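You operate a simulated robot arm through the tools that you are given. There is no shell and no other tool.

You run a simulated two-armed robot. Do the job below in one go: nothing can be reset, and whatever is moved stays where it is left.

JOB
Pick up the jar labelled "sugar" from the red bench top with one hand, pass it to the other hand and put it on the red mat. Set down upright: jar.
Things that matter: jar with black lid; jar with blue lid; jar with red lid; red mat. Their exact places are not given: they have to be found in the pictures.

The check looks at the end state, three seconds after you hand in, the way a careful person would. Anything else that was tipped, shoved, dropped, spilled or broken makes it a failure.

ROBOT AND FRAMES
Two 7-joint arms with three-finger grippers on one trunk, on a base that moves. Base frame: it is fixed to the floor where the robot stands at the start and does not move with it; the origin is under the middle of the robot, x ahead of it, y to its left, z up. Readings come in mm, degrees, newtons and seconds.
The left shoulder is at the start at [20, 154, 1055], the right one opposite. With the tool pointing down near the work surface each hand reaches from about 100 to 600 mm from the robot's upright axis, wherever it stands, measured 20 degrees to its own side. Places, roughly: jar with black lid, jar with blue lid, jar with re [2500, -2000, 1000]; red mat [3900, -2400, 800]. Payload 2.69 kg a hand.
Tool frame (each hand has its own): the origin (TCP) lies between the finger pads and is the grasp point; the fingertips stand 29 mm ahead of it; z points along the fingers, y is the line along which they close. The gripper opens to 120 mm; its body begins 78 mm behind the TCP.
Orientation is that of the tool frame in the base frame, as [roll, pitch, yaw] about the fixed x, y, z axes, in that order (R = Rz(yaw) Ry(pitch) Rx(roll)). With the fingers straight down and closing along the base's y, the tool's x points along the base's -x, its y along +y and its z along -z.

CONTROLS
- The arms move only by the tool jog_arm. It takes "left_motion", "right_motion" or both (then of equal length, played together; a hand with none holds still); each is a list of rows, each a list of 6 numbers: the shift along the base's x, y, z in mm, then the turn, a rotation vector about the base's x, y, z in degrees. In form: [[tx, ty, tz, ax, ay, az], ...]. A call has 1 to 20 rows; each row is the pose to reach, as a shift and turn from the pose commanded when the call began. "left_fingers" and "right_fingers" are, for a hand that has rows, the closure in counts, from 0 (fully open) to 255 (shut), set as the call begins (left out, the last holds). Each row takes 0.2 s and may step no farther than 50 mm and 8.6 degrees from the row before; otherwise, or with a gripper value out of range, the whole call is refused. Where a pose cannot be reached the arm comes as near as it can. A force on the tool above 40 N (or 10 N above the force at the start of the call, whichever is more), or a blocked arm, ends the call early, and 0.2 s more pass. The fingers move at their own pace (about 136.2 mm/s each) and stop on an object; they squeeze with about 36 N. The grip force told is the motor's: it shows also when the fingers shut on nothing. Time passes only in rows, and 0.2 s behind the last, so rows that repeat a pose let the fingers close. The reply holds the time, the measured pose of the TCP, the force on the tool along the base axes, the opening and the grip force, in the units named above and with some noise, with the torque about the TCP (base axes, N m) and any sound that the robot's microphone picked up, and new pictures: "show" is both (left out), scene, wrist or none (wrist: the cameras of the hands that moved).
- Cameras (640 x 400 px; columns grow to the right, rows downward): "scene" is now at [121.6, -9.6, 1250.4]; the picture's right is [-0.10, -0.99, 0.00], its down [-0.12, 0.01, -0.99] and it looks along [0.99, -0.10, -0.12] (base axes); focal length 214 px, centre (320, 200). "left" rides on the left gripper at [63, 0, -104] in its tool frame; the picture's right is [-0.01, 1.00, 0.00], its down [-0.83, 0.00, -0.56] and it looks along [-0.56, 0.00, 0.83] (tool axes); focal length 275 px, centre (320, 200). "right" rides on the right gripper at [63, 0, -104] in its tool frame; the picture's right is [0.00, 1.00, 0.00], its down [-0.83, 0.00, -0.56] and it looks along [-0.56, 0.00, 0.83] (tool axes); focal length 275 px, centre (320, 200).
- lift_body(by): moves the trunk up (or, below 0, down) by that many mm; the arms and the scene camera ride with it, the base frame stays. It gives what a move gives, with no picture.
- drive_base(legs): drives the robot by 1 to 6 legs, each [ahead, left, turn to the left] in mm, mm and degrees, along the robot's own axes; the way and the turn of a leg run together, so that a leg with both is an arc; at most 1500 mm and 180 degrees a leg. The arms and the cameras ride along, it lands a little off, and it stops where it bumps. It gives what a move gives, and a new picture of the scene camera.
- head_to(pan, tilt): turns the head with the scene camera to pan (to the left, within 80 degrees either way) and tilt (down, from -29 to 69), counted from straight ahead of the robot (the tilt from the chest, where the trunk bows). It gives what a move gives, and a new picture of the scene camera.
- probe_pixels(camera, pixels): for up to 12 pixels [column, row] of the newest picture of that camera ("zoom" is the newest enlarged one), the place [x, y, z] in the base frame of the surface seen there, good to about 2 mm. No time passes.
- inspect(camera, box): a new picture of the part [left, top, right, bottom] of that camera's present view, enlarged. No time passes.
- close_job(): hands the job in; it is judged then, once.

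Open the grippers and draw the arms clear of the work before you hand the job in, unless the task says otherwise.

The tools are called after ">>>" as a command line: name --argument value ..., lists and objects as JSON in quotes. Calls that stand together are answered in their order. jog_arm: Moves the arms, as the interface text tells. Its arguments: {"type":"object","properties":{"left_motion":{"type":"array"},"left_fingers":{"type":"number"},"right_motion":{"type":"array"},"right_fingers":{"type":"number"},"show":{"type":"string","enum":["both","scene","wrist","none"]}},"required":[]} The other tools are called the same way: lift_body (by) moves the trunk up or down; drive_base (legs) drives the base; head_to (pan, tilt) turns the head that bears the scene camera; probe_pixels (camera, pixels) gives the place of the surface under pixels of a picture; inspect (camera, box) takes an enlarged picture of a part of a camera's view; close_job () hands the job in.

At the start:

```text
t: 0.0
left_eef_pos: [327.3, 105.2, 1158.8]
left_ee_rot: [-179.9, 0.2, -179.8]
left_wrist_force: [0.9, -0.3, 0.9]
left_wrist_torque: [0.02, -0.03, 0.02]
left_grip_width: 120.1
left_gripper_force: 0.1
right_eef_pos: [258.3, -108.3, 1201.8]
right_ee_rot: [-180.0, -0.1, -179.9]
right_wrist_force: [0.4, -0.8, 0.3]
right_wrist_torque: [0.0, 0.02, 0.02]
right_grip_width: 119.9
right_gripper_force: 0.2
trunk travel left (down, up): [-416.0, 21.0]
robot x, y, heading: [-0.6, 2.1, -0.2]
head pan, tilt (commanded): [-6.0, 6.9]
```

scene: 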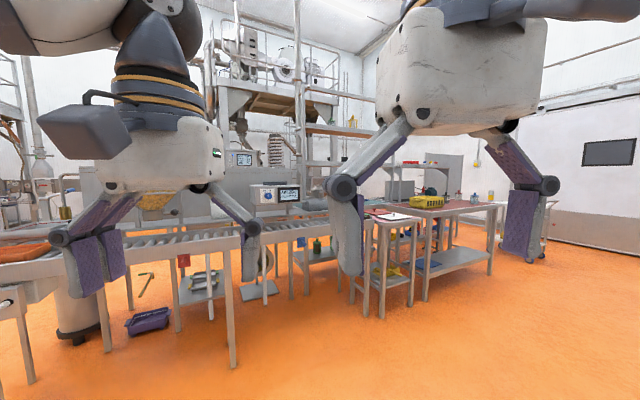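
right: 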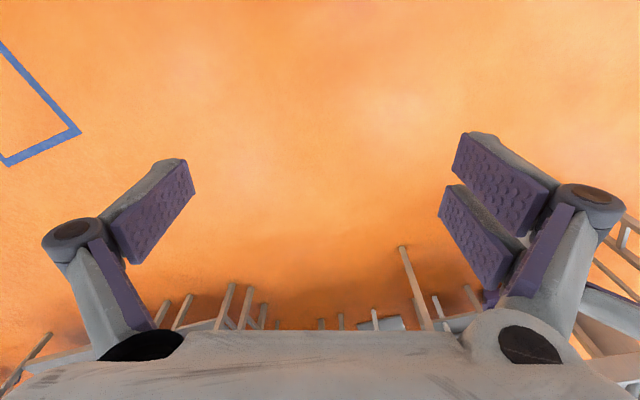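
left: 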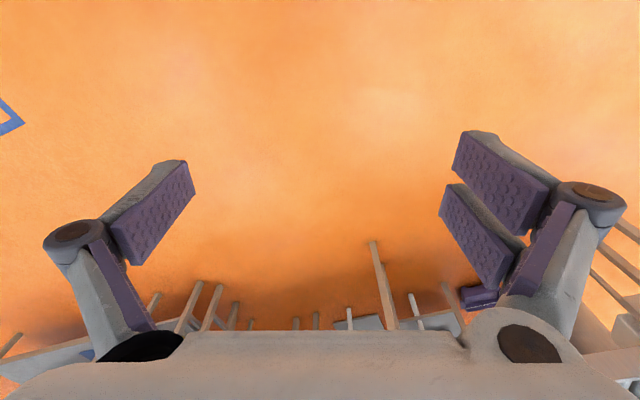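

The scene picture shows a red-topped bench around (430,210) with jars near (475-490,198). I enlarge that part first.

>>> inspect --camera "scene" --box '[350, 140, 560, 280]'

>>> head_to --pan -40 --tilt 10

```text
2.86 times, centred on (455, 210) of scene
```

zoom: 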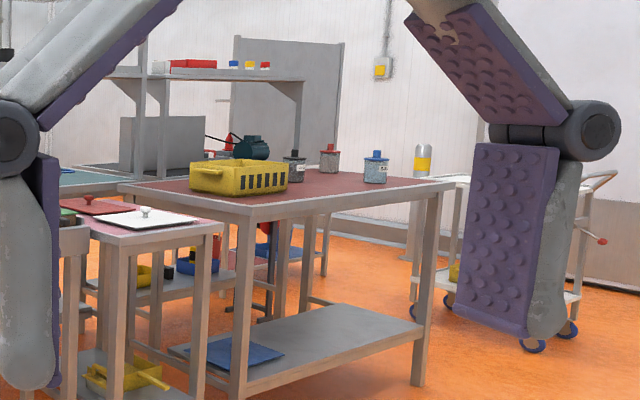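

```text
t: 1.0
left_eef_pos: [327.9, 104.5, 1158.8]
left_ee_rot: [-179.9, 0.2, -179.9]
left_wrist_force: [0.2, 0.6, -0.9]
left_wrist_torque: [-0.03, 0.0, 0.01]
left_grip_width: 119.8
left_gripper_force: 0.1
right_eef_pos: [259.5, -108.8, 1200.9]
right_ee_rot: [-180.0, -0.1, -180.0]
right_wrist_force: [-0.3, 0.4, 0.3]
right_wrist_torque: [-0.01, 0.03, 0.03]
right_grip_width: 119.9
right_gripper_force: 0.0
trunk travel left (down, up): [-416.0, 21.0]
robot x, y, heading: [0.9, 3.4, -0.3]
head pan, tilt (commanded): [-40.0, 10.0]
```

scene: 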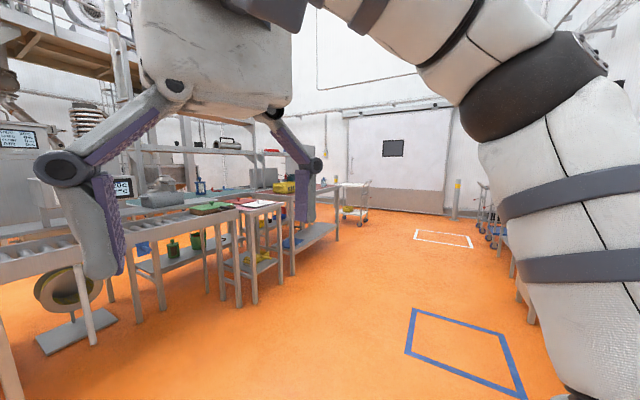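

Jars stand on the red bench behind the yellow crate; in the new picture the bench is near (310,195) and partly hidden by the right gripper. I look closer and probe the bench and objects.

>>> inspect --camera "scene" --box '[180, 140, 400, 280]'

>>> probe_pixels --camera "scene" --pixels '[[322, 187], [336, 184], [330, 189], [284, 188], [255, 204], [296, 270], [336, 238], [246, 200], [352, 185], [440, 360]]'

```text
2.86 times, centred on (290, 210) of scene
```

zoom: 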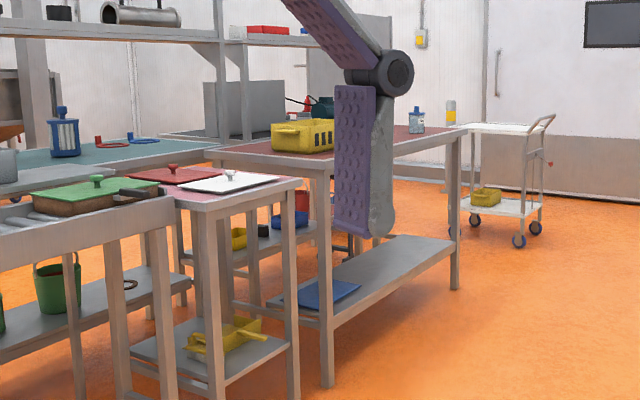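

```text
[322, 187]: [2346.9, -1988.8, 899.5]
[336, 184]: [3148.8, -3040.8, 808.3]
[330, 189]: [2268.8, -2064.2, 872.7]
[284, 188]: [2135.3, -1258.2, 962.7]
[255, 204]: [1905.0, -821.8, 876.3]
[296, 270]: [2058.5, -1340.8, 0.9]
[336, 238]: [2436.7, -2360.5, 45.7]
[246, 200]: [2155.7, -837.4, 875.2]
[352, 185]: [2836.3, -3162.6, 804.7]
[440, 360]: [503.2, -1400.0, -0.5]
```

The bench surface seems to lie near z≈870. I probe the bench corners and the jar in the enlarged picture.

>>> probe_pixels --camera "zoom" --pixels '[[215, 150], [318, 164], [464, 131], [416, 124], [417, 110], [300, 140], [272, 150], [440, 133], [330, 380], [455, 285], [295, 183], [495, 127]]'

```text
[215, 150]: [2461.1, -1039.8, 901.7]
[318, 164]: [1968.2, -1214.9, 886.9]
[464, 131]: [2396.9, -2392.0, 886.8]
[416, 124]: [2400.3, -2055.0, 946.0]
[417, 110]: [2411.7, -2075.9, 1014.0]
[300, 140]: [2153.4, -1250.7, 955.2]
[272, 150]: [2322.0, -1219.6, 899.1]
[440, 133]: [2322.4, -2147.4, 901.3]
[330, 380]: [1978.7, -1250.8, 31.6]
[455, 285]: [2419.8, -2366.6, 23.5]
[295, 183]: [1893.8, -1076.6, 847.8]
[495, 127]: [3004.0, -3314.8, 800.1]
```

The bench is turned about 20° (near edge from (1968,-1215) to (2397,-2392), top z≈900), and the blue-lid jar sits at about (2420,-2060). The floor along −53° looks clear, so I drive halfway diagonally and look again.

>>> drive_base --legs '[[850, -1130, 0], [500, -700, 20]]'

>>> head_to --pan 0 --tilt 15

```text
t: 15.6
left_eef_pos: [1717.6, -1551.7, 1159.7]
left_ee_rot: [-179.9, 0.2, -160.3]
left_wrist_force: [0.2, -0.5, -0.1]
left_wrist_torque: [0.0, 0.0, -0.01]
left_grip_width: 120.1
left_gripper_force: 0.0
right_eef_pos: [1725.8, -1776.6, 1200.7]
right_ee_rot: [-179.9, -0.1, -160.3]
right_wrist_force: [-0.5, 0.8, -0.2]
right_wrist_torque: [0.03, 0.05, 0.02]
right_grip_width: 119.9
right_gripper_force: 0.0
trunk travel left (down, up): [-416.0, 21.0]
robot x, y, heading: [1446.0, -1760.1, 19.7]
head pan, tilt (commanded): [-40.0, 10.0]
```

scene: 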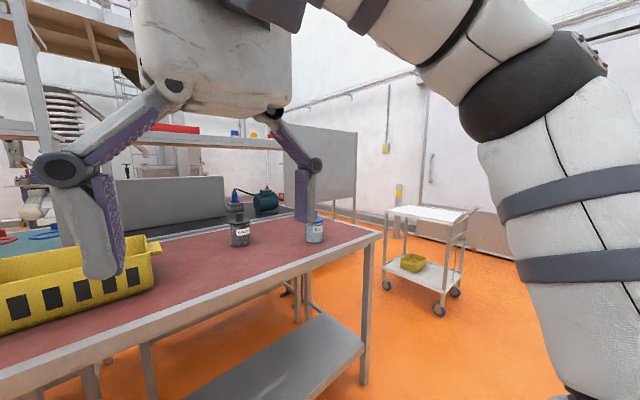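

```text
t: 16.6
left_eef_pos: [1716.9, -1553.5, 1158.4]
left_ee_rot: [-179.9, 0.2, -160.2]
left_wrist_force: [-0.6, 0.1, 0.5]
left_wrist_torque: [-0.01, 0.0, 0.0]
left_grip_width: 120.0
left_gripper_force: 0.1
right_eef_pos: [1725.7, -1776.8, 1200.7]
right_ee_rot: [180.0, 0.0, -160.3]
right_wrist_force: [0.8, -0.1, 0.1]
right_wrist_torque: [0.0, -0.01, -0.02]
right_grip_width: 119.9
right_gripper_force: 0.0
trunk travel left (down, up): [-416.0, 21.0]
robot x, y, heading: [1445.8, -1761.4, 20.0]
head pan, tilt (commanded): [0.0, 15.0]
```

scene: 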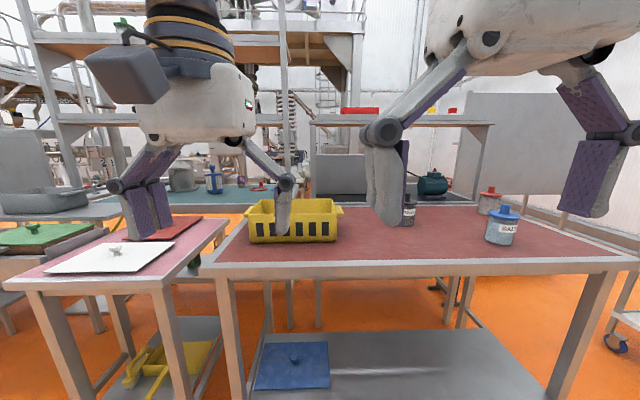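

Now the bench is straight ahead and I see labels on the jars: blue lid near (500,228), black near (408,210), red near (490,200). I enlarge them to read.

>>> inspect --camera "scene" --box '[370, 160, 550, 272]'

>>> inspect --camera "scene" --box '[470, 180, 540, 250]'

>>> inspect --camera "scene" --box '[380, 185, 430, 235]'

```text
3.56 times, centred on (460, 216) of scene
```

zoom: 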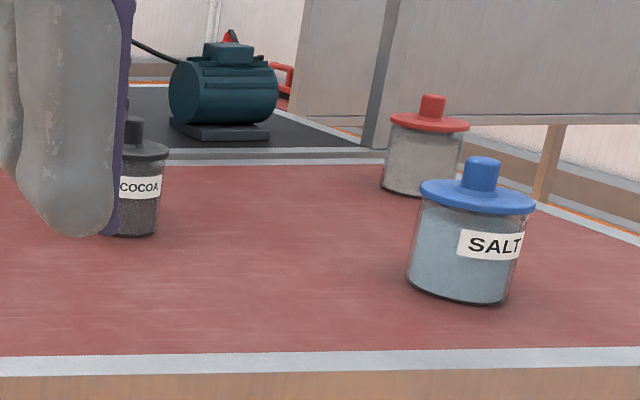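

```text
5.71 times, centred on (505, 215) of scene
```

zoom: 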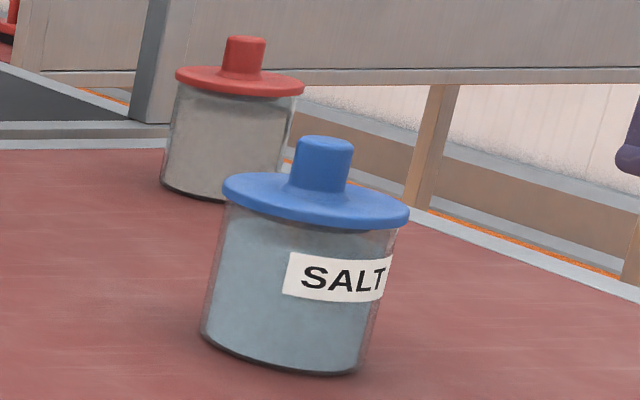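

```text
8.00 times, centred on (405, 210) of scene
```

zoom: 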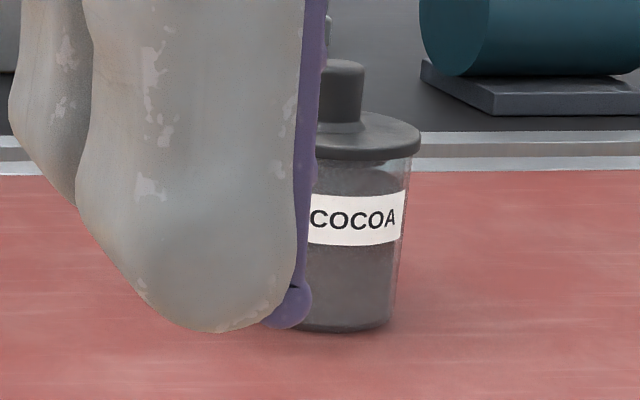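

Blue is SALT and black is COCOA, so the red-lid jar should be SUGAR, though its label faces away. I probe the red jar, the other jars and the bench edges.

>>> inspect --camera "scene" --box '[370, 160, 640, 330]'

>>> probe_pixels --camera "scene" --pixels '[[491, 188], [489, 196], [487, 205], [488, 213], [504, 208], [500, 230], [498, 244], [411, 202], [411, 224], [640, 257], [432, 180], [500, 262]]'

```text
2.35 times, centred on (505, 245) of scene
```

zoom: 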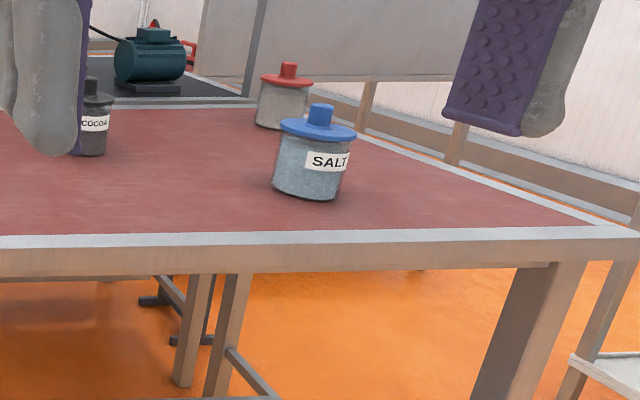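

```text
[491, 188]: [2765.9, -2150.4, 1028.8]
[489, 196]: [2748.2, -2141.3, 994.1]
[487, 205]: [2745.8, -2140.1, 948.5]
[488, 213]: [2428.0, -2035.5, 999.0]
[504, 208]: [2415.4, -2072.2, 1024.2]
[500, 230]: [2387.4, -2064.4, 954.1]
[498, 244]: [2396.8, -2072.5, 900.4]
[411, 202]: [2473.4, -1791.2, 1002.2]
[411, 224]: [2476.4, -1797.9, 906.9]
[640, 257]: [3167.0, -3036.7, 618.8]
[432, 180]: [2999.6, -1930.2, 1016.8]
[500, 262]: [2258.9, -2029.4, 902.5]
```

The red jar stands at about (2782,-2151), some 80 mm from the bench's far edge and 95 mm from its right end. I drive to the right so I'm level with the open space past the right end, facing the mat's direction, and look.

>>> drive_base --legs '[[0, -1350, 0], [400, 0, 0]]'

>>> head_to --pan 0 --tilt 20

```text
t: 29.3
left_eef_pos: [2551.2, -2693.3, 1159.6]
left_ee_rot: [-179.9, 0.2, -160.3]
left_wrist_force: [-0.4, 0.5, -0.1]
left_wrist_torque: [0.01, 0.04, 0.02]
left_grip_width: 120.0
left_gripper_force: 0.1
right_eef_pos: [2557.9, -2916.2, 1200.1]
right_ee_rot: [180.0, -0.1, -160.5]
right_wrist_force: [0.3, 0.4, -0.2]
right_wrist_torque: [-0.02, -0.02, -0.01]
right_grip_width: 119.9
right_gripper_force: 0.0
trunk travel left (down, up): [-416.0, 21.0]
robot x, y, heading: [2276.9, -2903.3, 19.6]
head pan, tilt (commanded): [0.0, 15.0]
```

scene: 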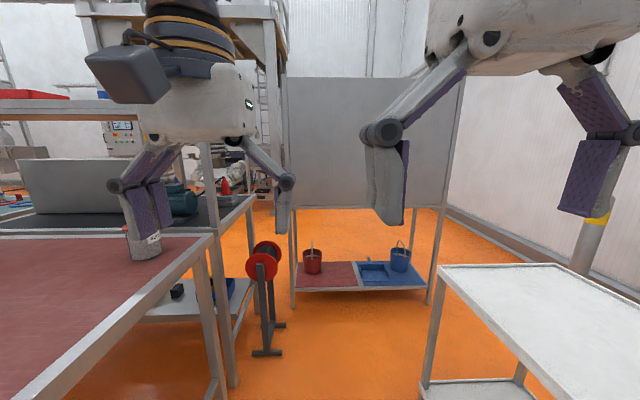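

```text
t: 30.0
left_eef_pos: [2550.1, -2693.1, 1157.8]
left_ee_rot: [-179.9, 0.1, -160.3]
left_wrist_force: [0.9, 0.3, -0.6]
left_wrist_torque: [0.02, 0.0, 0.0]
left_grip_width: 120.1
left_gripper_force: 0.1
right_eef_pos: [2558.0, -2915.8, 1201.0]
right_ee_rot: [-180.0, 0.0, -160.4]
right_wrist_force: [-1.1, 0.2, 0.5]
right_wrist_torque: [0.03, -0.02, 0.0]
right_grip_width: 120.0
right_gripper_force: 0.1
trunk travel left (down, up): [-416.0, 21.0]
robot x, y, heading: [2277.5, -2899.1, 19.7]
head pan, tilt (commanded): [0.0, 20.0]
```

scene: 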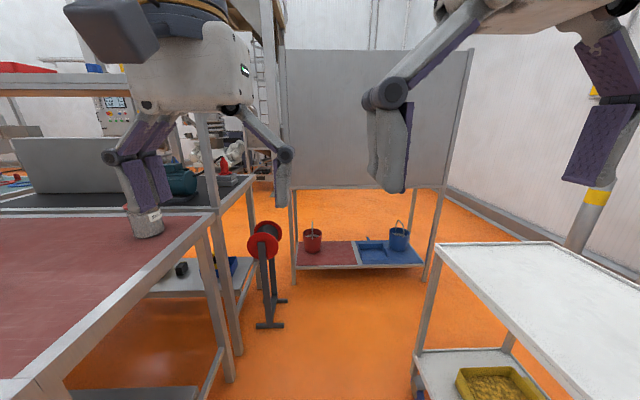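

Ahead is a rack with a lower shelf: a red area with a red bucket near (325,255) and a blue one near (390,255); the sugar jar (label visible) is at (148,222). I probe and enlarge these.

>>> probe_pixels --camera "scene" --pixels '[[325, 255], [300, 243], [352, 243], [355, 262], [298, 262], [388, 255], [312, 240], [290, 190], [445, 185], [262, 245], [270, 325], [400, 240]]'

>>> inspect --camera "scene" --box '[240, 170, 460, 310]'

>>> inspect --camera "scene" --box '[110, 190, 200, 250]'

```text
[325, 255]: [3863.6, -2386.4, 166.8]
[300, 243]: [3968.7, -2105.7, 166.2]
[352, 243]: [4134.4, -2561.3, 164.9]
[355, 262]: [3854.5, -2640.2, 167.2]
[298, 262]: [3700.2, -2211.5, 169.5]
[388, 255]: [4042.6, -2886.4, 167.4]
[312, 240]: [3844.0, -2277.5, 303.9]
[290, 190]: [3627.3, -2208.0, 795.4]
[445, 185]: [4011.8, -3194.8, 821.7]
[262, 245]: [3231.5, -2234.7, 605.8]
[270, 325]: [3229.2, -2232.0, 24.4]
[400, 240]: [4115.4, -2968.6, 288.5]
```

```text
2.86 times, centred on (350, 240) of scene
```

zoom: 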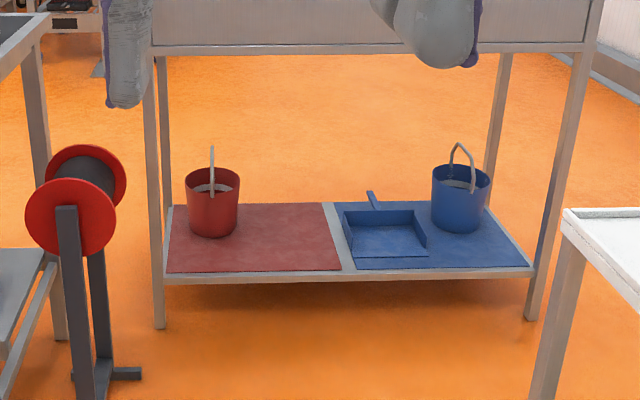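

```text
6.67 times, centred on (155, 220) of scene
```

zoom: 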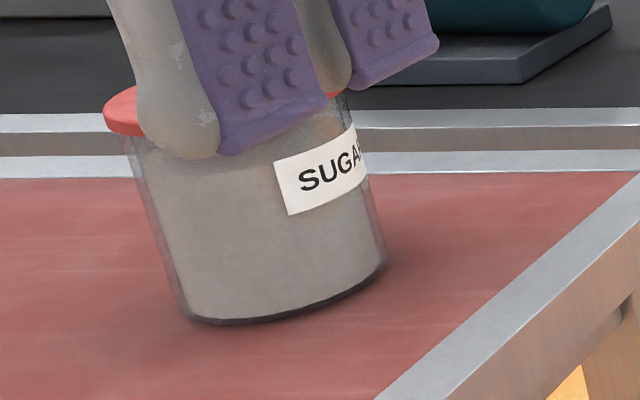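

The label reads SUGAR on the red-lid jar. The red mat below is on a low shelf (z≈167), while the rough hint says z≈800, so I must check whether a top with a mat lies behind the panel; first I look down at my base to learn its size.

>>> head_to --pan 0 --tilt 69

>>> head_to --pan -35 --tilt 0

```text
t: 31.1
left_eef_pos: [2550.2, -2693.8, 1158.4]
left_ee_rot: [-179.9, 0.1, -160.2]
left_wrist_force: [-1.1, -0.3, 0.6]
left_wrist_torque: [0.0, 0.02, 0.04]
left_grip_width: 119.9
left_gripper_force: 0.1
right_eef_pos: [2562.7, -2917.3, 1198.9]
right_ee_rot: [-180.0, 0.1, -161.1]
right_wrist_force: [72.2, 7.2, -14.8]
right_wrist_torque: [-1.15, 7.22, -2.54]
right_grip_width: 119.8
right_gripper_force: 0.1
trunk travel left (down, up): [-416.0, 21.0]
robot x, y, heading: [2278.8, -2900.1, 19.5]
head pan, tilt (commanded): [0.0, 68.8]
```

scene: 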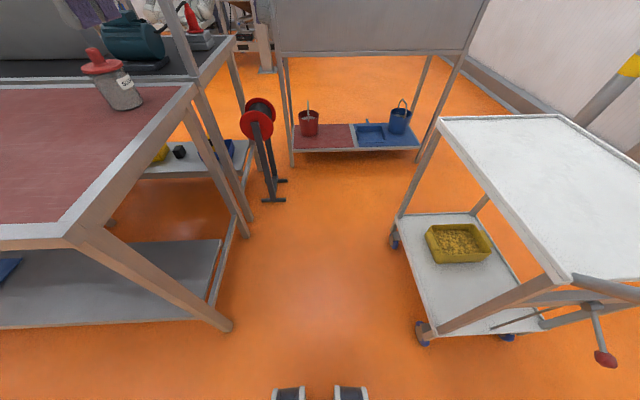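

```text
t: 32.5
left_eef_pos: [2550.1, -2693.0, 1159.3]
left_ee_rot: [-179.9, 0.2, -160.3]
left_wrist_force: [1.1, -0.3, 0.6]
left_wrist_torque: [-0.03, -0.02, -0.04]
left_grip_width: 120.2
left_gripper_force: 0.1
right_eef_pos: [2557.9, -2915.8, 1200.4]
right_ee_rot: [180.0, 0.0, -160.4]
right_wrist_force: [-0.9, 0.7, -0.1]
right_wrist_torque: [0.02, 0.0, -0.02]
right_grip_width: 120.0
right_gripper_force: 0.1
trunk travel left (down, up): [-416.0, 21.0]
robot x, y, heading: [2279.9, -2903.7, 19.5]
head pan, tilt (commanded): [-35.0, 0.0]
```

scene: 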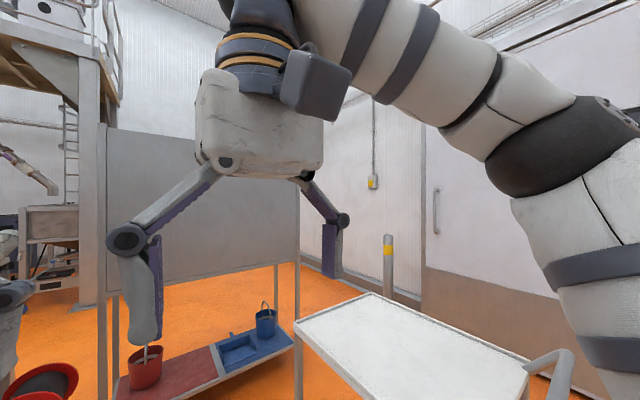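

Tilting fully made the right wrist touch the head, so I will avoid that. The panel hides what lies behind it; I probe the rack's right end, the bollard and the wall to find a way round.

>>> probe_pixels --camera "scene" --pixels '[[297, 200], [108, 200], [105, 128], [298, 280], [388, 290], [415, 295], [345, 285], [410, 300], [300, 325], [370, 293], [530, 365], [205, 140]]'

>>> inspect --camera "scene" --box '[90, 100, 330, 260]'

```text
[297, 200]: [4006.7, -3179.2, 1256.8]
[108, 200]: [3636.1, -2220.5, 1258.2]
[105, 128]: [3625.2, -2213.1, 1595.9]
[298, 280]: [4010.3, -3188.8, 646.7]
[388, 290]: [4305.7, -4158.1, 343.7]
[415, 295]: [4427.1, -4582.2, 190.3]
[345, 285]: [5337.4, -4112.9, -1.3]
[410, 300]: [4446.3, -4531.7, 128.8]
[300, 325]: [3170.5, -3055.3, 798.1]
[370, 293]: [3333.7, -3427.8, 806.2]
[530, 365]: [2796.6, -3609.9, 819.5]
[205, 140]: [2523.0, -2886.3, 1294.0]
```

```text
2.50 times, centred on (210, 180) of scene
```

zoom: 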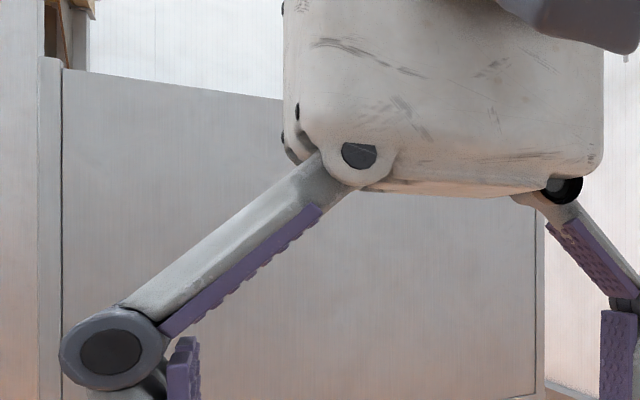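

Between the rack's right end and the bollard there is about 1 m. Before going round the cart I look to my right for obstacles.

>>> head_to --pan -80 --tilt 10

```text
t: 33.7
left_eef_pos: [2550.5, -2692.9, 1159.2]
left_ee_rot: [-180.0, 0.3, -160.3]
left_wrist_force: [0.3, -0.2, -0.7]
left_wrist_torque: [-0.01, 0.03, 0.0]
left_grip_width: 120.1
left_gripper_force: 0.1
right_eef_pos: [2558.3, -2917.1, 1201.5]
right_ee_rot: [-179.9, 0.0, -160.4]
right_wrist_force: [-0.6, 0.0, 0.0]
right_wrist_torque: [0.02, -0.03, 0.02]
right_grip_width: 119.9
right_gripper_force: 0.1
trunk travel left (down, up): [-416.0, 21.0]
robot x, y, heading: [2274.4, -2898.4, 19.7]
head pan, tilt (commanded): [-80.0, 10.0]
```

scene: 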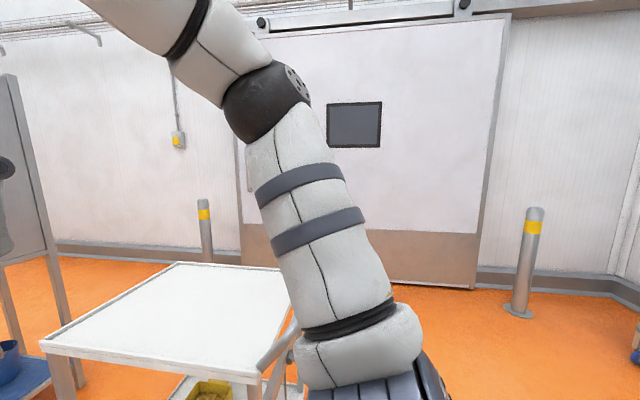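

The space between the cart and the wall looks open, with a second bollard at (522,300). I probe positions of the bollard, wall and cart.

>>> probe_pixels --camera "scene" --pixels '[[520, 314], [205, 250], [430, 290], [480, 350], [450, 380], [60, 245], [270, 365], [130, 245], [635, 350]]'

```text
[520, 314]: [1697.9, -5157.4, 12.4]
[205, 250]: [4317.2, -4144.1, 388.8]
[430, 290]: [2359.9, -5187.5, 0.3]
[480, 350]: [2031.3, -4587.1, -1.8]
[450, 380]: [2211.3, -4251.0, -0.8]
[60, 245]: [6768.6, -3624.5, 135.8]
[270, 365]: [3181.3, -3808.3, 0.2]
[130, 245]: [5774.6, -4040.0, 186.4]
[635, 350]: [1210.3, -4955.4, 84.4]
```

The way is free: I back off, shift right past the cart and go forward along its far side.

>>> drive_base --legs '[[-400, 0, 0], [0, -1370, 0], [1300, 0, 0]]'

>>> head_to --pan 20 --tilt 15

```text
t: 52.7
left_eef_pos: [3888.3, -3671.5, 1159.1]
left_ee_rot: [-179.9, 0.2, -160.4]
left_wrist_force: [0.0, 0.3, -0.1]
left_wrist_torque: [-0.02, 0.04, 0.0]
left_grip_width: 120.3
left_gripper_force: 0.0
right_eef_pos: [3893.2, -3894.1, 1201.1]
right_ee_rot: [180.0, 0.0, -160.4]
right_wrist_force: [0.8, 0.3, -0.1]
right_wrist_torque: [0.01, 0.02, -0.02]
right_grip_width: 120.0
right_gripper_force: 0.1
trunk travel left (down, up): [-416.0, 21.0]
robot x, y, heading: [3610.0, -3879.9, 19.5]
head pan, tilt (commanded): [-80.0, 10.0]
```

scene: 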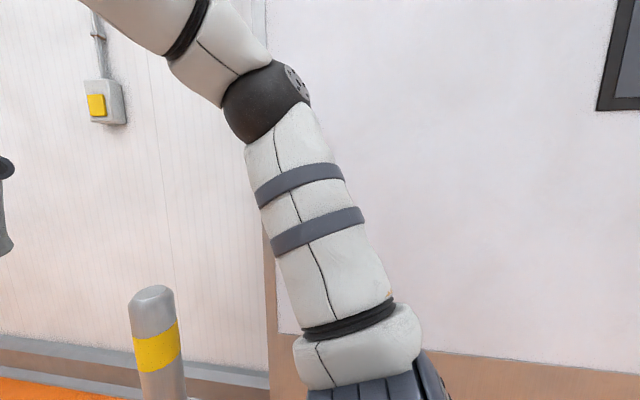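

```text
t: 54.5
left_eef_pos: [3887.4, -3670.7, 1159.9]
left_ee_rot: [-179.9, 0.1, -160.4]
left_wrist_force: [-0.1, -0.6, -0.2]
left_wrist_torque: [0.0, -0.02, 0.02]
left_grip_width: 120.0
left_gripper_force: 0.1
right_eef_pos: [3893.3, -3894.2, 1200.2]
right_ee_rot: [180.0, 0.1, -160.5]
right_wrist_force: [0.4, -0.8, 0.1]
right_wrist_torque: [0.03, 0.02, -0.02]
right_grip_width: 120.1
right_gripper_force: 0.0
trunk travel left (down, up): [-416.0, 21.0]
robot x, y, heading: [3612.6, -3875.5, 19.7]
head pan, tilt (commanded): [20.0, 15.0]
```

scene: 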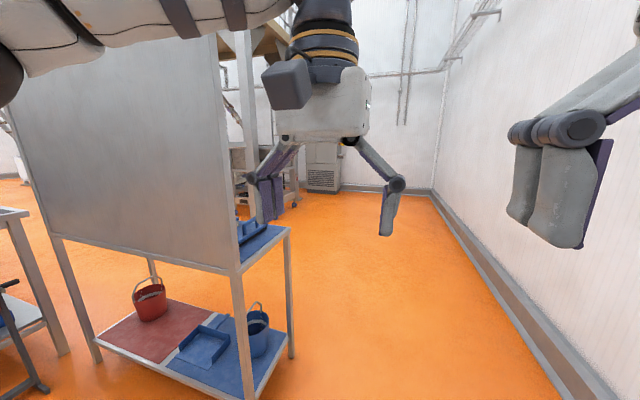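

Behind the panel there is a top at about z=800 with a blue area visible, so the upper red mat should be there too. I drive past the rack's end and turn left to view its far side.

>>> drive_base --legs '[[1500, 0, 0], [0, 0, 90]]'

>>> head_to --pan 30 --tilt 15

```text
t: 65.8
left_eef_pos: [4830.8, -3102.2, 1159.2]
left_ee_rot: [-179.9, 0.3, -69.3]
left_wrist_force: [0.4, 0.3, -0.1]
left_wrist_torque: [-0.01, -0.01, -0.03]
left_grip_width: 120.1
left_gripper_force: 0.1
right_eef_pos: [5054.6, -3090.1, 1200.9]
right_ee_rot: [-179.9, 0.0, -69.4]
right_wrist_force: [-1.0, -0.3, 0.3]
right_wrist_torque: [-0.02, 0.02, -0.01]
right_grip_width: 120.0
right_gripper_force: 0.0
trunk travel left (down, up): [-416.0, 21.0]
robot x, y, heading: [5042.6, -3370.6, 110.8]
head pan, tilt (commanded): [20.0, 15.0]
```

scene: 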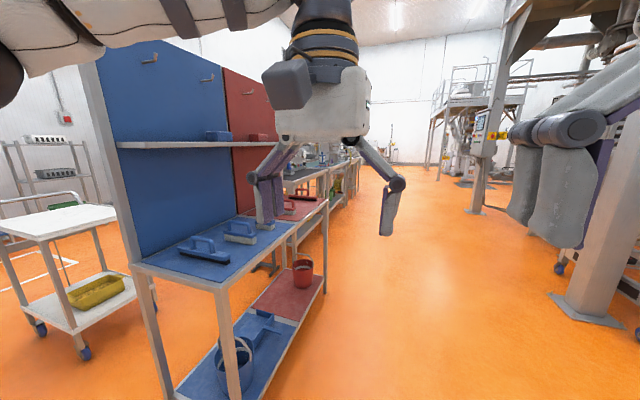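

```text
t: 66.6
left_eef_pos: [4830.1, -3100.7, 1159.7]
left_ee_rot: [-179.8, 0.2, -69.3]
left_wrist_force: [-0.5, -1.4, 0.1]
left_wrist_torque: [0.01, -0.01, 0.01]
left_grip_width: 119.8
left_gripper_force: 0.0
right_eef_pos: [5054.8, -3089.9, 1201.1]
right_ee_rot: [180.0, 0.0, -69.4]
right_wrist_force: [0.8, -0.1, 0.1]
right_wrist_torque: [0.01, 0.0, 0.01]
right_grip_width: 120.1
right_gripper_force: 0.0
trunk travel left (down, up): [-416.0, 21.0]
robot x, y, heading: [5043.5, -3368.2, 110.8]
head pan, tilt (commanded): [30.0, 15.0]
```

scene: 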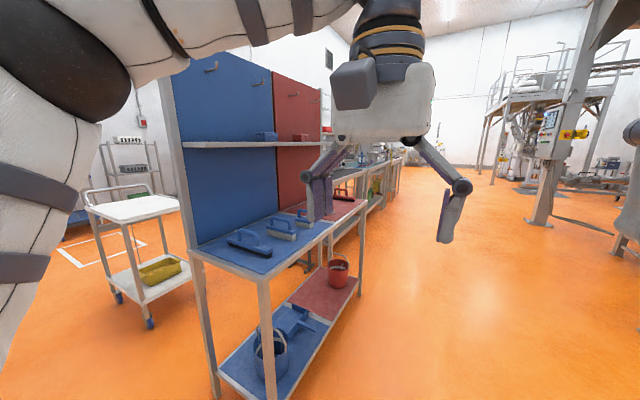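

The far side has a top with blue and red halves, brushes on it and a shelf above. I drive along it and turn to face the red half.

>>> drive_base --legs '[[1290, 0, 0], [0, 0, 89]]'

>>> head_to --pan 0 --tilt 20

```text
t: 76.8
left_eef_pos: [4309.3, -2367.7, 1159.1]
left_ee_rot: [-179.9, 0.2, 19.7]
left_wrist_force: [-0.8, 0.3, 0.3]
left_wrist_torque: [0.03, -0.02, 0.0]
left_grip_width: 120.1
left_gripper_force: 0.0
right_eef_pos: [4303.4, -2144.4, 1200.8]
right_ee_rot: [180.0, 0.0, 19.5]
right_wrist_force: [0.5, 0.0, 0.3]
right_wrist_torque: [0.03, -0.03, -0.01]
right_grip_width: 120.0
right_gripper_force: 0.1
trunk travel left (down, up): [-416.0, 21.0]
robot x, y, heading: [4582.2, -2159.7, -160.7]
head pan, tilt (commanded): [30.0, 15.0]
```

scene: 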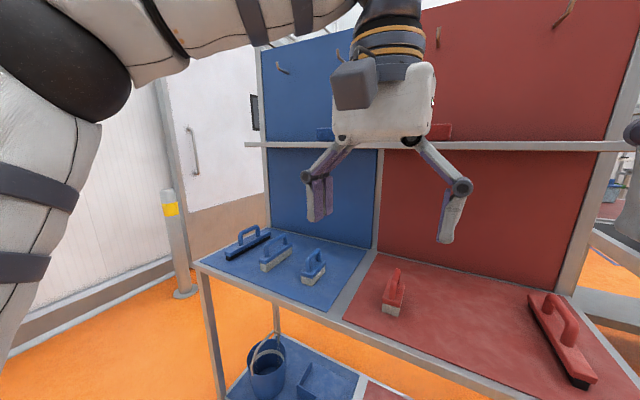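

```text
t: 77.8
left_eef_pos: [4310.2, -2368.0, 1157.8]
left_ee_rot: [-180.0, 0.2, 19.6]
left_wrist_force: [-0.7, -0.5, 0.0]
left_wrist_torque: [0.0, -0.03, 0.04]
left_grip_width: 119.8
left_gripper_force: 0.0
right_eef_pos: [4301.5, -2144.1, 1200.2]
right_ee_rot: [179.9, 0.0, 19.5]
right_wrist_force: [-0.1, 0.5, -0.5]
right_wrist_torque: [0.01, -0.02, 0.01]
right_grip_width: 120.0
right_gripper_force: 0.1
trunk travel left (down, up): [-416.0, 21.0]
robot x, y, heading: [4584.2, -2159.3, -160.5]
head pan, tilt (commanded): [0.0, 20.0]
```

scene: 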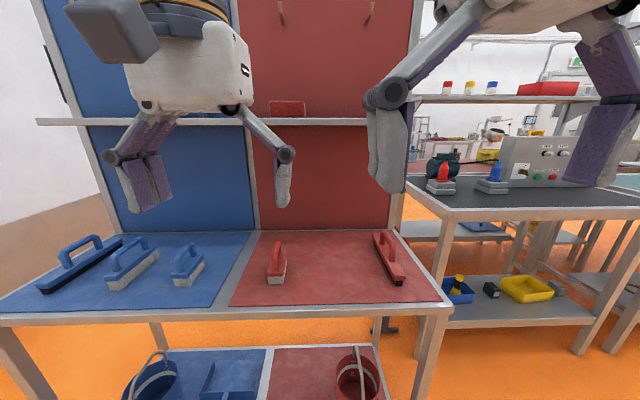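

The red mat on the top lies at about (330,270), with a brush at (277,262) and a broom head at (388,258), a shelf above. I probe its corners, the brushes, the shelf and the edge.

>>> probe_pixels --camera "scene" --pixels '[[262, 232], [392, 231], [234, 304], [440, 300], [330, 270], [277, 272], [277, 246], [384, 238], [400, 275], [320, 121], [340, 308], [445, 308]]'

>>> inspect --camera "scene" --box '[220, 200, 460, 350]'

```text
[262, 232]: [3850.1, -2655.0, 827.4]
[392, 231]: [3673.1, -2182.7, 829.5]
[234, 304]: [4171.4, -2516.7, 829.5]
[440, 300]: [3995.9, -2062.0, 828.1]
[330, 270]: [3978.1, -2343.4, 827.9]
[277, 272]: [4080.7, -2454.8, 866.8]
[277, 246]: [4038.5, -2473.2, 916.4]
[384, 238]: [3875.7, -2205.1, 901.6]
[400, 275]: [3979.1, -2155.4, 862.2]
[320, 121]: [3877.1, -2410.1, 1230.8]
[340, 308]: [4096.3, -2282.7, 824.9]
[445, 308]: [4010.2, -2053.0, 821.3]
```

```text
2.67 times, centred on (340, 275) of scene
```

zoom: 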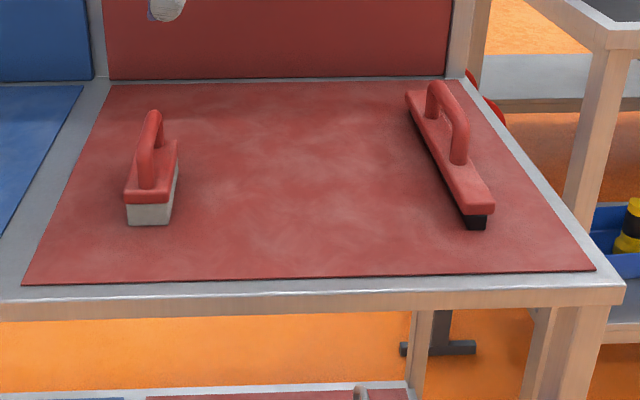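

The mat (z≈828) spans (3850,-2655), (3673,-2183), (3996,-2062), (4171,-2517); a free spot between the brushes is about (3978,-2343). Before driving back for the jar, I move the right hand 150 mm forward so the head can tilt, to see how far my base extends.

>>> jog_arm --right_motion '[[-47, -17, 0, 0, 0, 0], [-94, -33, 0, 0, 0, 0], [-141, -50, 0, 0, 0, 0], [-141, -50, 0, 0, 0, 0]]' --show "none"

>>> head_to --pan 0 --tilt 60

```text
t: 78.8
left_eef_pos: [4310.2, -2366.4, 1158.9]
left_ee_rot: [-179.9, 0.3, 19.5]
left_wrist_force: [0.6, 0.1, -0.4]
left_wrist_torque: [0.0, 0.04, 0.03]
left_grip_width: 119.9
left_gripper_force: 0.0
right_eef_pos: [4164.0, -2193.6, 1202.6]
right_ee_rot: [-180.0, 0.1, 19.4]
right_wrist_force: [1.2, 0.3, 0.5]
right_wrist_torque: [-0.01, 0.02, -0.02]
right_grip_width: 119.9
right_gripper_force: 0.2
trunk travel left (down, up): [-416.0, 21.0]
robot x, y, heading: [4583.2, -2156.5, -160.6]
head pan, tilt (commanded): [0.0, 20.0]
```

```text
t: 79.8
left_eef_pos: [4309.7, -2368.9, 1158.1]
left_ee_rot: [-180.0, 0.2, 19.6]
left_wrist_force: [-1.6, 0.3, 0.4]
left_wrist_torque: [-0.01, -0.01, 0.01]
left_grip_width: 119.9
left_gripper_force: 0.1
right_eef_pos: [4163.7, -2193.5, 1202.0]
right_ee_rot: [180.0, 0.0, 19.5]
right_wrist_force: [0.2, 0.5, -0.1]
right_wrist_torque: [0.03, -0.02, -0.01]
right_grip_width: 120.2
right_gripper_force: 0.0
trunk travel left (down, up): [-416.0, 21.0]
robot x, y, heading: [4586.0, -2162.8, -160.7]
head pan, tilt (commanded): [0.0, 60.0]
```

scene: 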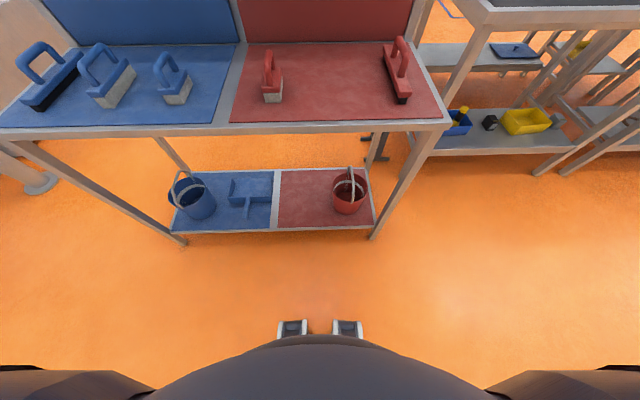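

I can now see the front of my base near (292,330) and (347,330) and the body at the bottom. I probe their places.

>>> probe_pixels --camera "scene" --pixels '[[292, 325], [347, 325], [320, 345], [200, 375], [440, 375], [80, 380], [20, 375], [600, 375], [320, 325], [320, 130], [375, 235]]'

```text
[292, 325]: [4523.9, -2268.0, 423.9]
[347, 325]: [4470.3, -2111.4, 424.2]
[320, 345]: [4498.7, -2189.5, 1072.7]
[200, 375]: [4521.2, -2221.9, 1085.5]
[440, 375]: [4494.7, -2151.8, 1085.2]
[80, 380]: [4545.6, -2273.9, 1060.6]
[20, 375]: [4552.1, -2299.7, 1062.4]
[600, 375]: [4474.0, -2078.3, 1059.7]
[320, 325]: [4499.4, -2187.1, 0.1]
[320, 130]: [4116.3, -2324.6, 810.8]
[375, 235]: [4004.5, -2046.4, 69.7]
```

My base reaches less than about 100 mm ahead of the axis, so I can stand close to furniture. I drive back round the rack to the bench's right end, keeping heading ≈110° (facing the bench end).

>>> drive_base --legs '[[0, 0, -89.5], [-1290, 0, 0], [0, 1400, 0], [0, 1400, 0], [1340, 0, 0]]'

>>> head_to --pan -20 --tilt 20

```text
t: 117.2
left_eef_pos: [1771.6, -2721.6, 1159.8]
left_ee_rot: [-179.9, 0.2, -70.7]
left_wrist_force: [0.3, 0.5, 0.3]
left_wrist_torque: [-0.02, -0.01, 0.03]
left_grip_width: 119.8
left_gripper_force: 0.1
right_eef_pos: [1945.0, -2575.9, 1203.2]
right_ee_rot: [180.0, 0.0, -70.8]
right_wrist_force: [-0.9, -0.3, -0.2]
right_wrist_torque: [0.0, 0.0, 0.0]
right_grip_width: 120.1
right_gripper_force: 0.1
trunk travel left (down, up): [-416.0, 21.0]
robot x, y, heading: [1978.8, -2999.0, 109.2]
head pan, tilt (commanded): [0.0, 60.0]
```

scene: 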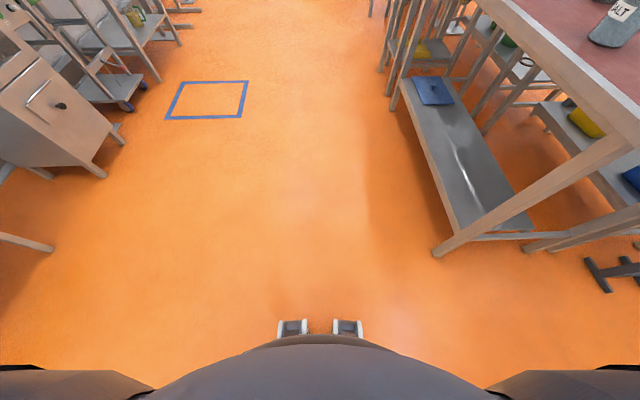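

```text
t: 118.3
left_eef_pos: [1770.6, -2722.1, 1158.5]
left_ee_rot: [-179.8, 0.2, -70.7]
left_wrist_force: [-0.2, -0.3, 0.2]
left_wrist_torque: [-0.02, 0.02, -0.03]
left_grip_width: 120.2
left_gripper_force: 0.0
right_eef_pos: [1947.0, -2575.6, 1203.2]
right_ee_rot: [-180.0, -0.1, -70.8]
right_wrist_force: [0.9, 0.3, -0.2]
right_wrist_torque: [0.03, 0.01, -0.03]
right_grip_width: 119.9
right_gripper_force: 0.2
trunk travel left (down, up): [-416.0, 21.0]
robot x, y, heading: [1975.9, -2998.2, 109.3]
head pan, tilt (commanded): [-20.0, 20.0]
```

scene: 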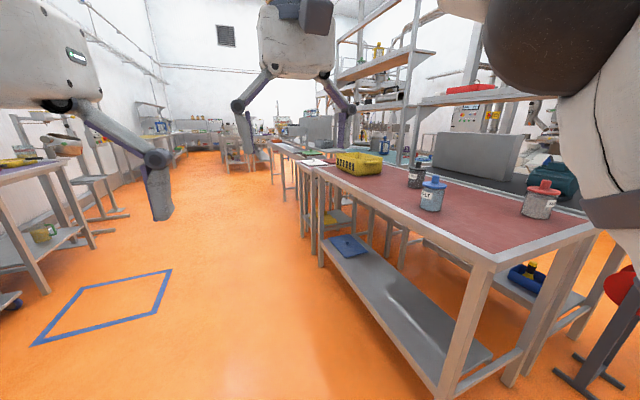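

The robot is beside the bench's near side at the right end, and the sugar jar is visible at (540,200). I shift right about 1000 mm to face the bench end, jar ahead.

>>> drive_base --legs '[[0, -990, 0.5]]'

>>> head_to --pan 0 --tilt 25

```text
t: 126.3
left_eef_pos: [2708.1, -2393.3, 1159.7]
left_ee_rot: [-179.9, 0.3, -70.5]
left_wrist_force: [-0.4, 0.3, -0.2]
left_wrist_torque: [0.0, -0.03, -0.03]
left_grip_width: 120.1
left_gripper_force: 0.1
right_eef_pos: [2882.4, -2246.9, 1202.5]
right_ee_rot: [-179.9, 0.1, -70.6]
right_wrist_force: [-0.4, 0.1, -0.5]
right_wrist_torque: [-0.01, -0.03, 0.04]
right_grip_width: 120.0
right_gripper_force: 0.2
trunk travel left (down, up): [-416.0, 21.0]
robot x, y, heading: [2919.2, -2666.4, 109.5]
head pan, tilt (commanded): [-20.0, 20.0]
```

scene: 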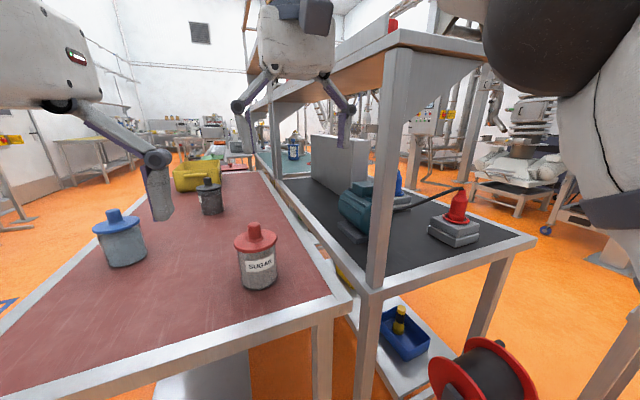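

```text
t: 127.1
left_eef_pos: [2708.0, -2394.7, 1159.9]
left_ee_rot: [-179.9, 0.2, -70.5]
left_wrist_force: [0.5, 0.6, -0.2]
left_wrist_torque: [-0.01, -0.02, -0.01]
left_grip_width: 120.1
left_gripper_force: 0.1
right_eef_pos: [2881.8, -2246.4, 1202.4]
right_ee_rot: [180.0, -0.1, -70.6]
right_wrist_force: [0.7, -0.4, -0.1]
right_wrist_torque: [0.03, 0.02, -0.03]
right_grip_width: 119.9
right_gripper_force: 0.0
trunk travel left (down, up): [-416.0, 21.0]
robot x, y, heading: [2915.9, -2664.9, 109.3]
head pan, tilt (commanded): [0.0, 25.0]
```

scene: 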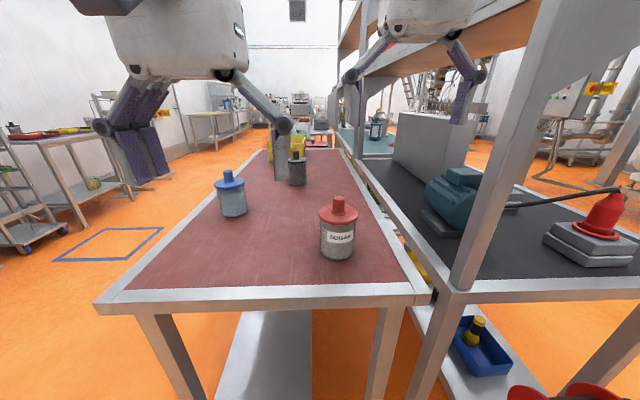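

The jar reads SUGAR at (338,232), ahead of me; a tall post stands to its right at about (475,200). I enlarge the jar and probe jar, edges, post and the overhead shelf.

>>> inspect --camera "scene" --box '[290, 180, 386, 276]'

>>> probe_pixels --camera "scene" --pixels '[[338, 200], [338, 213], [338, 222], [338, 252], [338, 262], [320, 238], [356, 238], [340, 292], [455, 280], [420, 295], [400, 240], [440, 85]]'

```text
4.17 times, centred on (338, 228) of scene
```

zoom: 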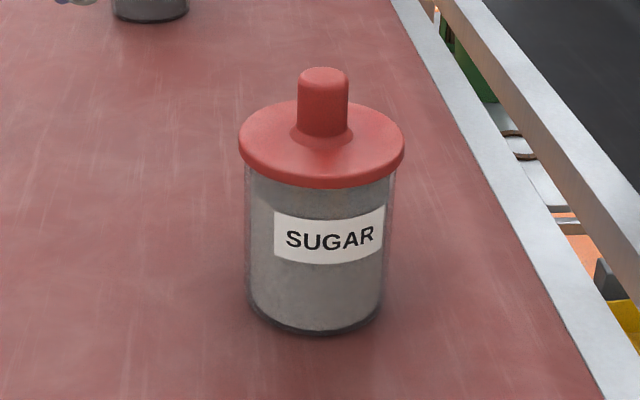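

```text
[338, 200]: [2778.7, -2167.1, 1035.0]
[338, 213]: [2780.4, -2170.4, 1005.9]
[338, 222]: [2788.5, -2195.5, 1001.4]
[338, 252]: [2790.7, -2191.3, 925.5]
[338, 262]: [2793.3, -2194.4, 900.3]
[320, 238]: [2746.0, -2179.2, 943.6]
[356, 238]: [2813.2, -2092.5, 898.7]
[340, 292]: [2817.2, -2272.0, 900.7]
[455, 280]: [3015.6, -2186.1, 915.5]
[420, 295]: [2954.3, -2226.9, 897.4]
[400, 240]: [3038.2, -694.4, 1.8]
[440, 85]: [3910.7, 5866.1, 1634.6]
```

I probe the jar's parts precisely in the enlarged picture.

>>> probe_pixels --camera "zoom" --pixels '[[323, 76], [323, 95], [323, 128], [270, 140], [380, 140], [322, 112], [323, 170], [323, 185], [323, 200], [323, 290], [255, 240], [385, 240]]'

>>> inspect --camera "scene" --box '[300, 0, 640, 300]'

```text
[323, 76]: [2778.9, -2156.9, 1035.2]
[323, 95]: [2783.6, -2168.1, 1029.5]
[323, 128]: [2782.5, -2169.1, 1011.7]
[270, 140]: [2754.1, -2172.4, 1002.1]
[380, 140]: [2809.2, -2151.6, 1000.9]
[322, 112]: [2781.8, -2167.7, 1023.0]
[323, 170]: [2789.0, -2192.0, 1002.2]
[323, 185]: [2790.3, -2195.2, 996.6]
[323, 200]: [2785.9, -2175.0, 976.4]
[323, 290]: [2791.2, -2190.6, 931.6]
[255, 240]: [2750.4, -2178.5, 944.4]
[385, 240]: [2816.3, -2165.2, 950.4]
```

```text
1.33 times, centred on (470, 150) of scene
```

zoom: 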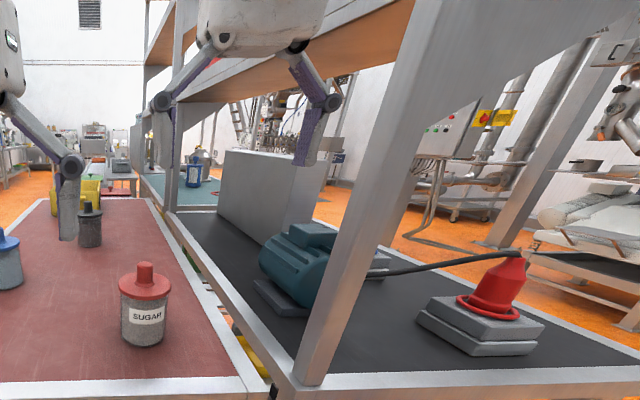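

The jar axis is near (2780,-2153): body radius ≈39 (z 900–993), lid flange radius ≈44 at z≈1002, knob radius ≈13 up to z≈1036. I look at the left hand's build (camera box, fingers) to plan a side grasp with it.

>>> head_to --pan 25 --tilt 2

```text
t: 128.0
left_eef_pos: [2707.8, -2393.2, 1159.8]
left_ee_rot: [179.9, 0.2, -70.4]
left_wrist_force: [0.7, 0.7, 0.3]
left_wrist_torque: [0.0, 0.01, 0.0]
left_grip_width: 120.2
left_gripper_force: 0.0
right_eef_pos: [2880.5, -2246.4, 1202.8]
right_ee_rot: [180.0, 0.0, -70.6]
right_wrist_force: [-1.3, -0.1, 0.3]
right_wrist_torque: [0.0, 0.03, 0.03]
right_grip_width: 119.7
right_gripper_force: 0.1
trunk travel left (down, up): [-416.0, 21.0]
robot x, y, heading: [2916.2, -2667.1, 109.1]
head pan, tilt (commanded): [25.0, 2.0]
```

scene: 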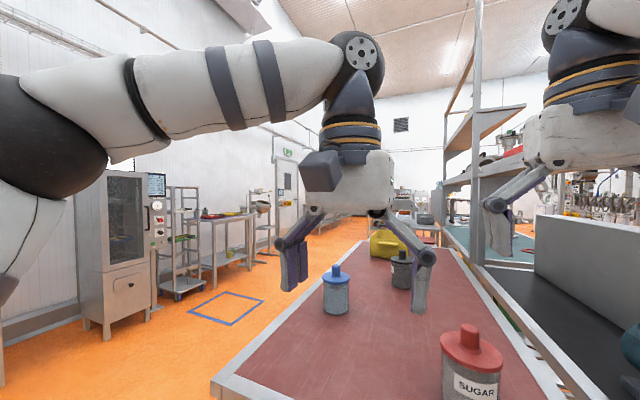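

This shows the left hand well: camera box at (322,170), palm (358,175), wrist top (360,60). I probe sizes of these parts.

>>> inspect --camera "scene" --box '[260, 20, 460, 320]'

>>> probe_pixels --camera "scene" --pixels '[[305, 155], [340, 152], [304, 188], [338, 186], [325, 205], [392, 205], [390, 155], [358, 209], [360, 60], [360, 30], [300, 285], [420, 305]]'

```text
1.33 times, centred on (360, 170) of scene
```

zoom: 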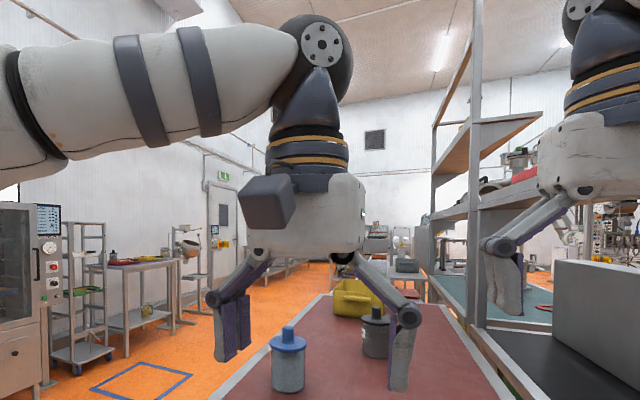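

```text
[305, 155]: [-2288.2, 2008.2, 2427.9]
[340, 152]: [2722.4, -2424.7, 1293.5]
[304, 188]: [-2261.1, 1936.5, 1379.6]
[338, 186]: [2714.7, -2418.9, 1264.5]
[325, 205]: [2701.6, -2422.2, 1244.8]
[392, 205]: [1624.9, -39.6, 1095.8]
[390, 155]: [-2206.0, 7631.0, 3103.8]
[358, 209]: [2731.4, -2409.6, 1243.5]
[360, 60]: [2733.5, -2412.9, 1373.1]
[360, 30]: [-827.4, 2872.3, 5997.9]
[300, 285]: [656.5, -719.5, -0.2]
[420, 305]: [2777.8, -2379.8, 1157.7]
```

I probe the camera box and palm in the enlarged picture.

>>> probe_pixels --camera "zoom" --pixels '[[246, 182], [284, 180], [246, 218], [280, 224], [265, 200], [290, 200], [300, 180], [355, 190], [310, 130], [340, 150], [322, 45], [280, 250]]'

```text
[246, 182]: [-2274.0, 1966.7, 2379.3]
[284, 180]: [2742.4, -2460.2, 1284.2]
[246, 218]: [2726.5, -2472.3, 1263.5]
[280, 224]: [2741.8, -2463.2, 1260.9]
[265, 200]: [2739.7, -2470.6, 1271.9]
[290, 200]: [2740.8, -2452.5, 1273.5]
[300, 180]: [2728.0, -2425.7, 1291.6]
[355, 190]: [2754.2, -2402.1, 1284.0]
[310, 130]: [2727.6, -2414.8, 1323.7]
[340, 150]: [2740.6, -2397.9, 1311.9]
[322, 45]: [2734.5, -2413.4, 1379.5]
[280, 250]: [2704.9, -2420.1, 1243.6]
```

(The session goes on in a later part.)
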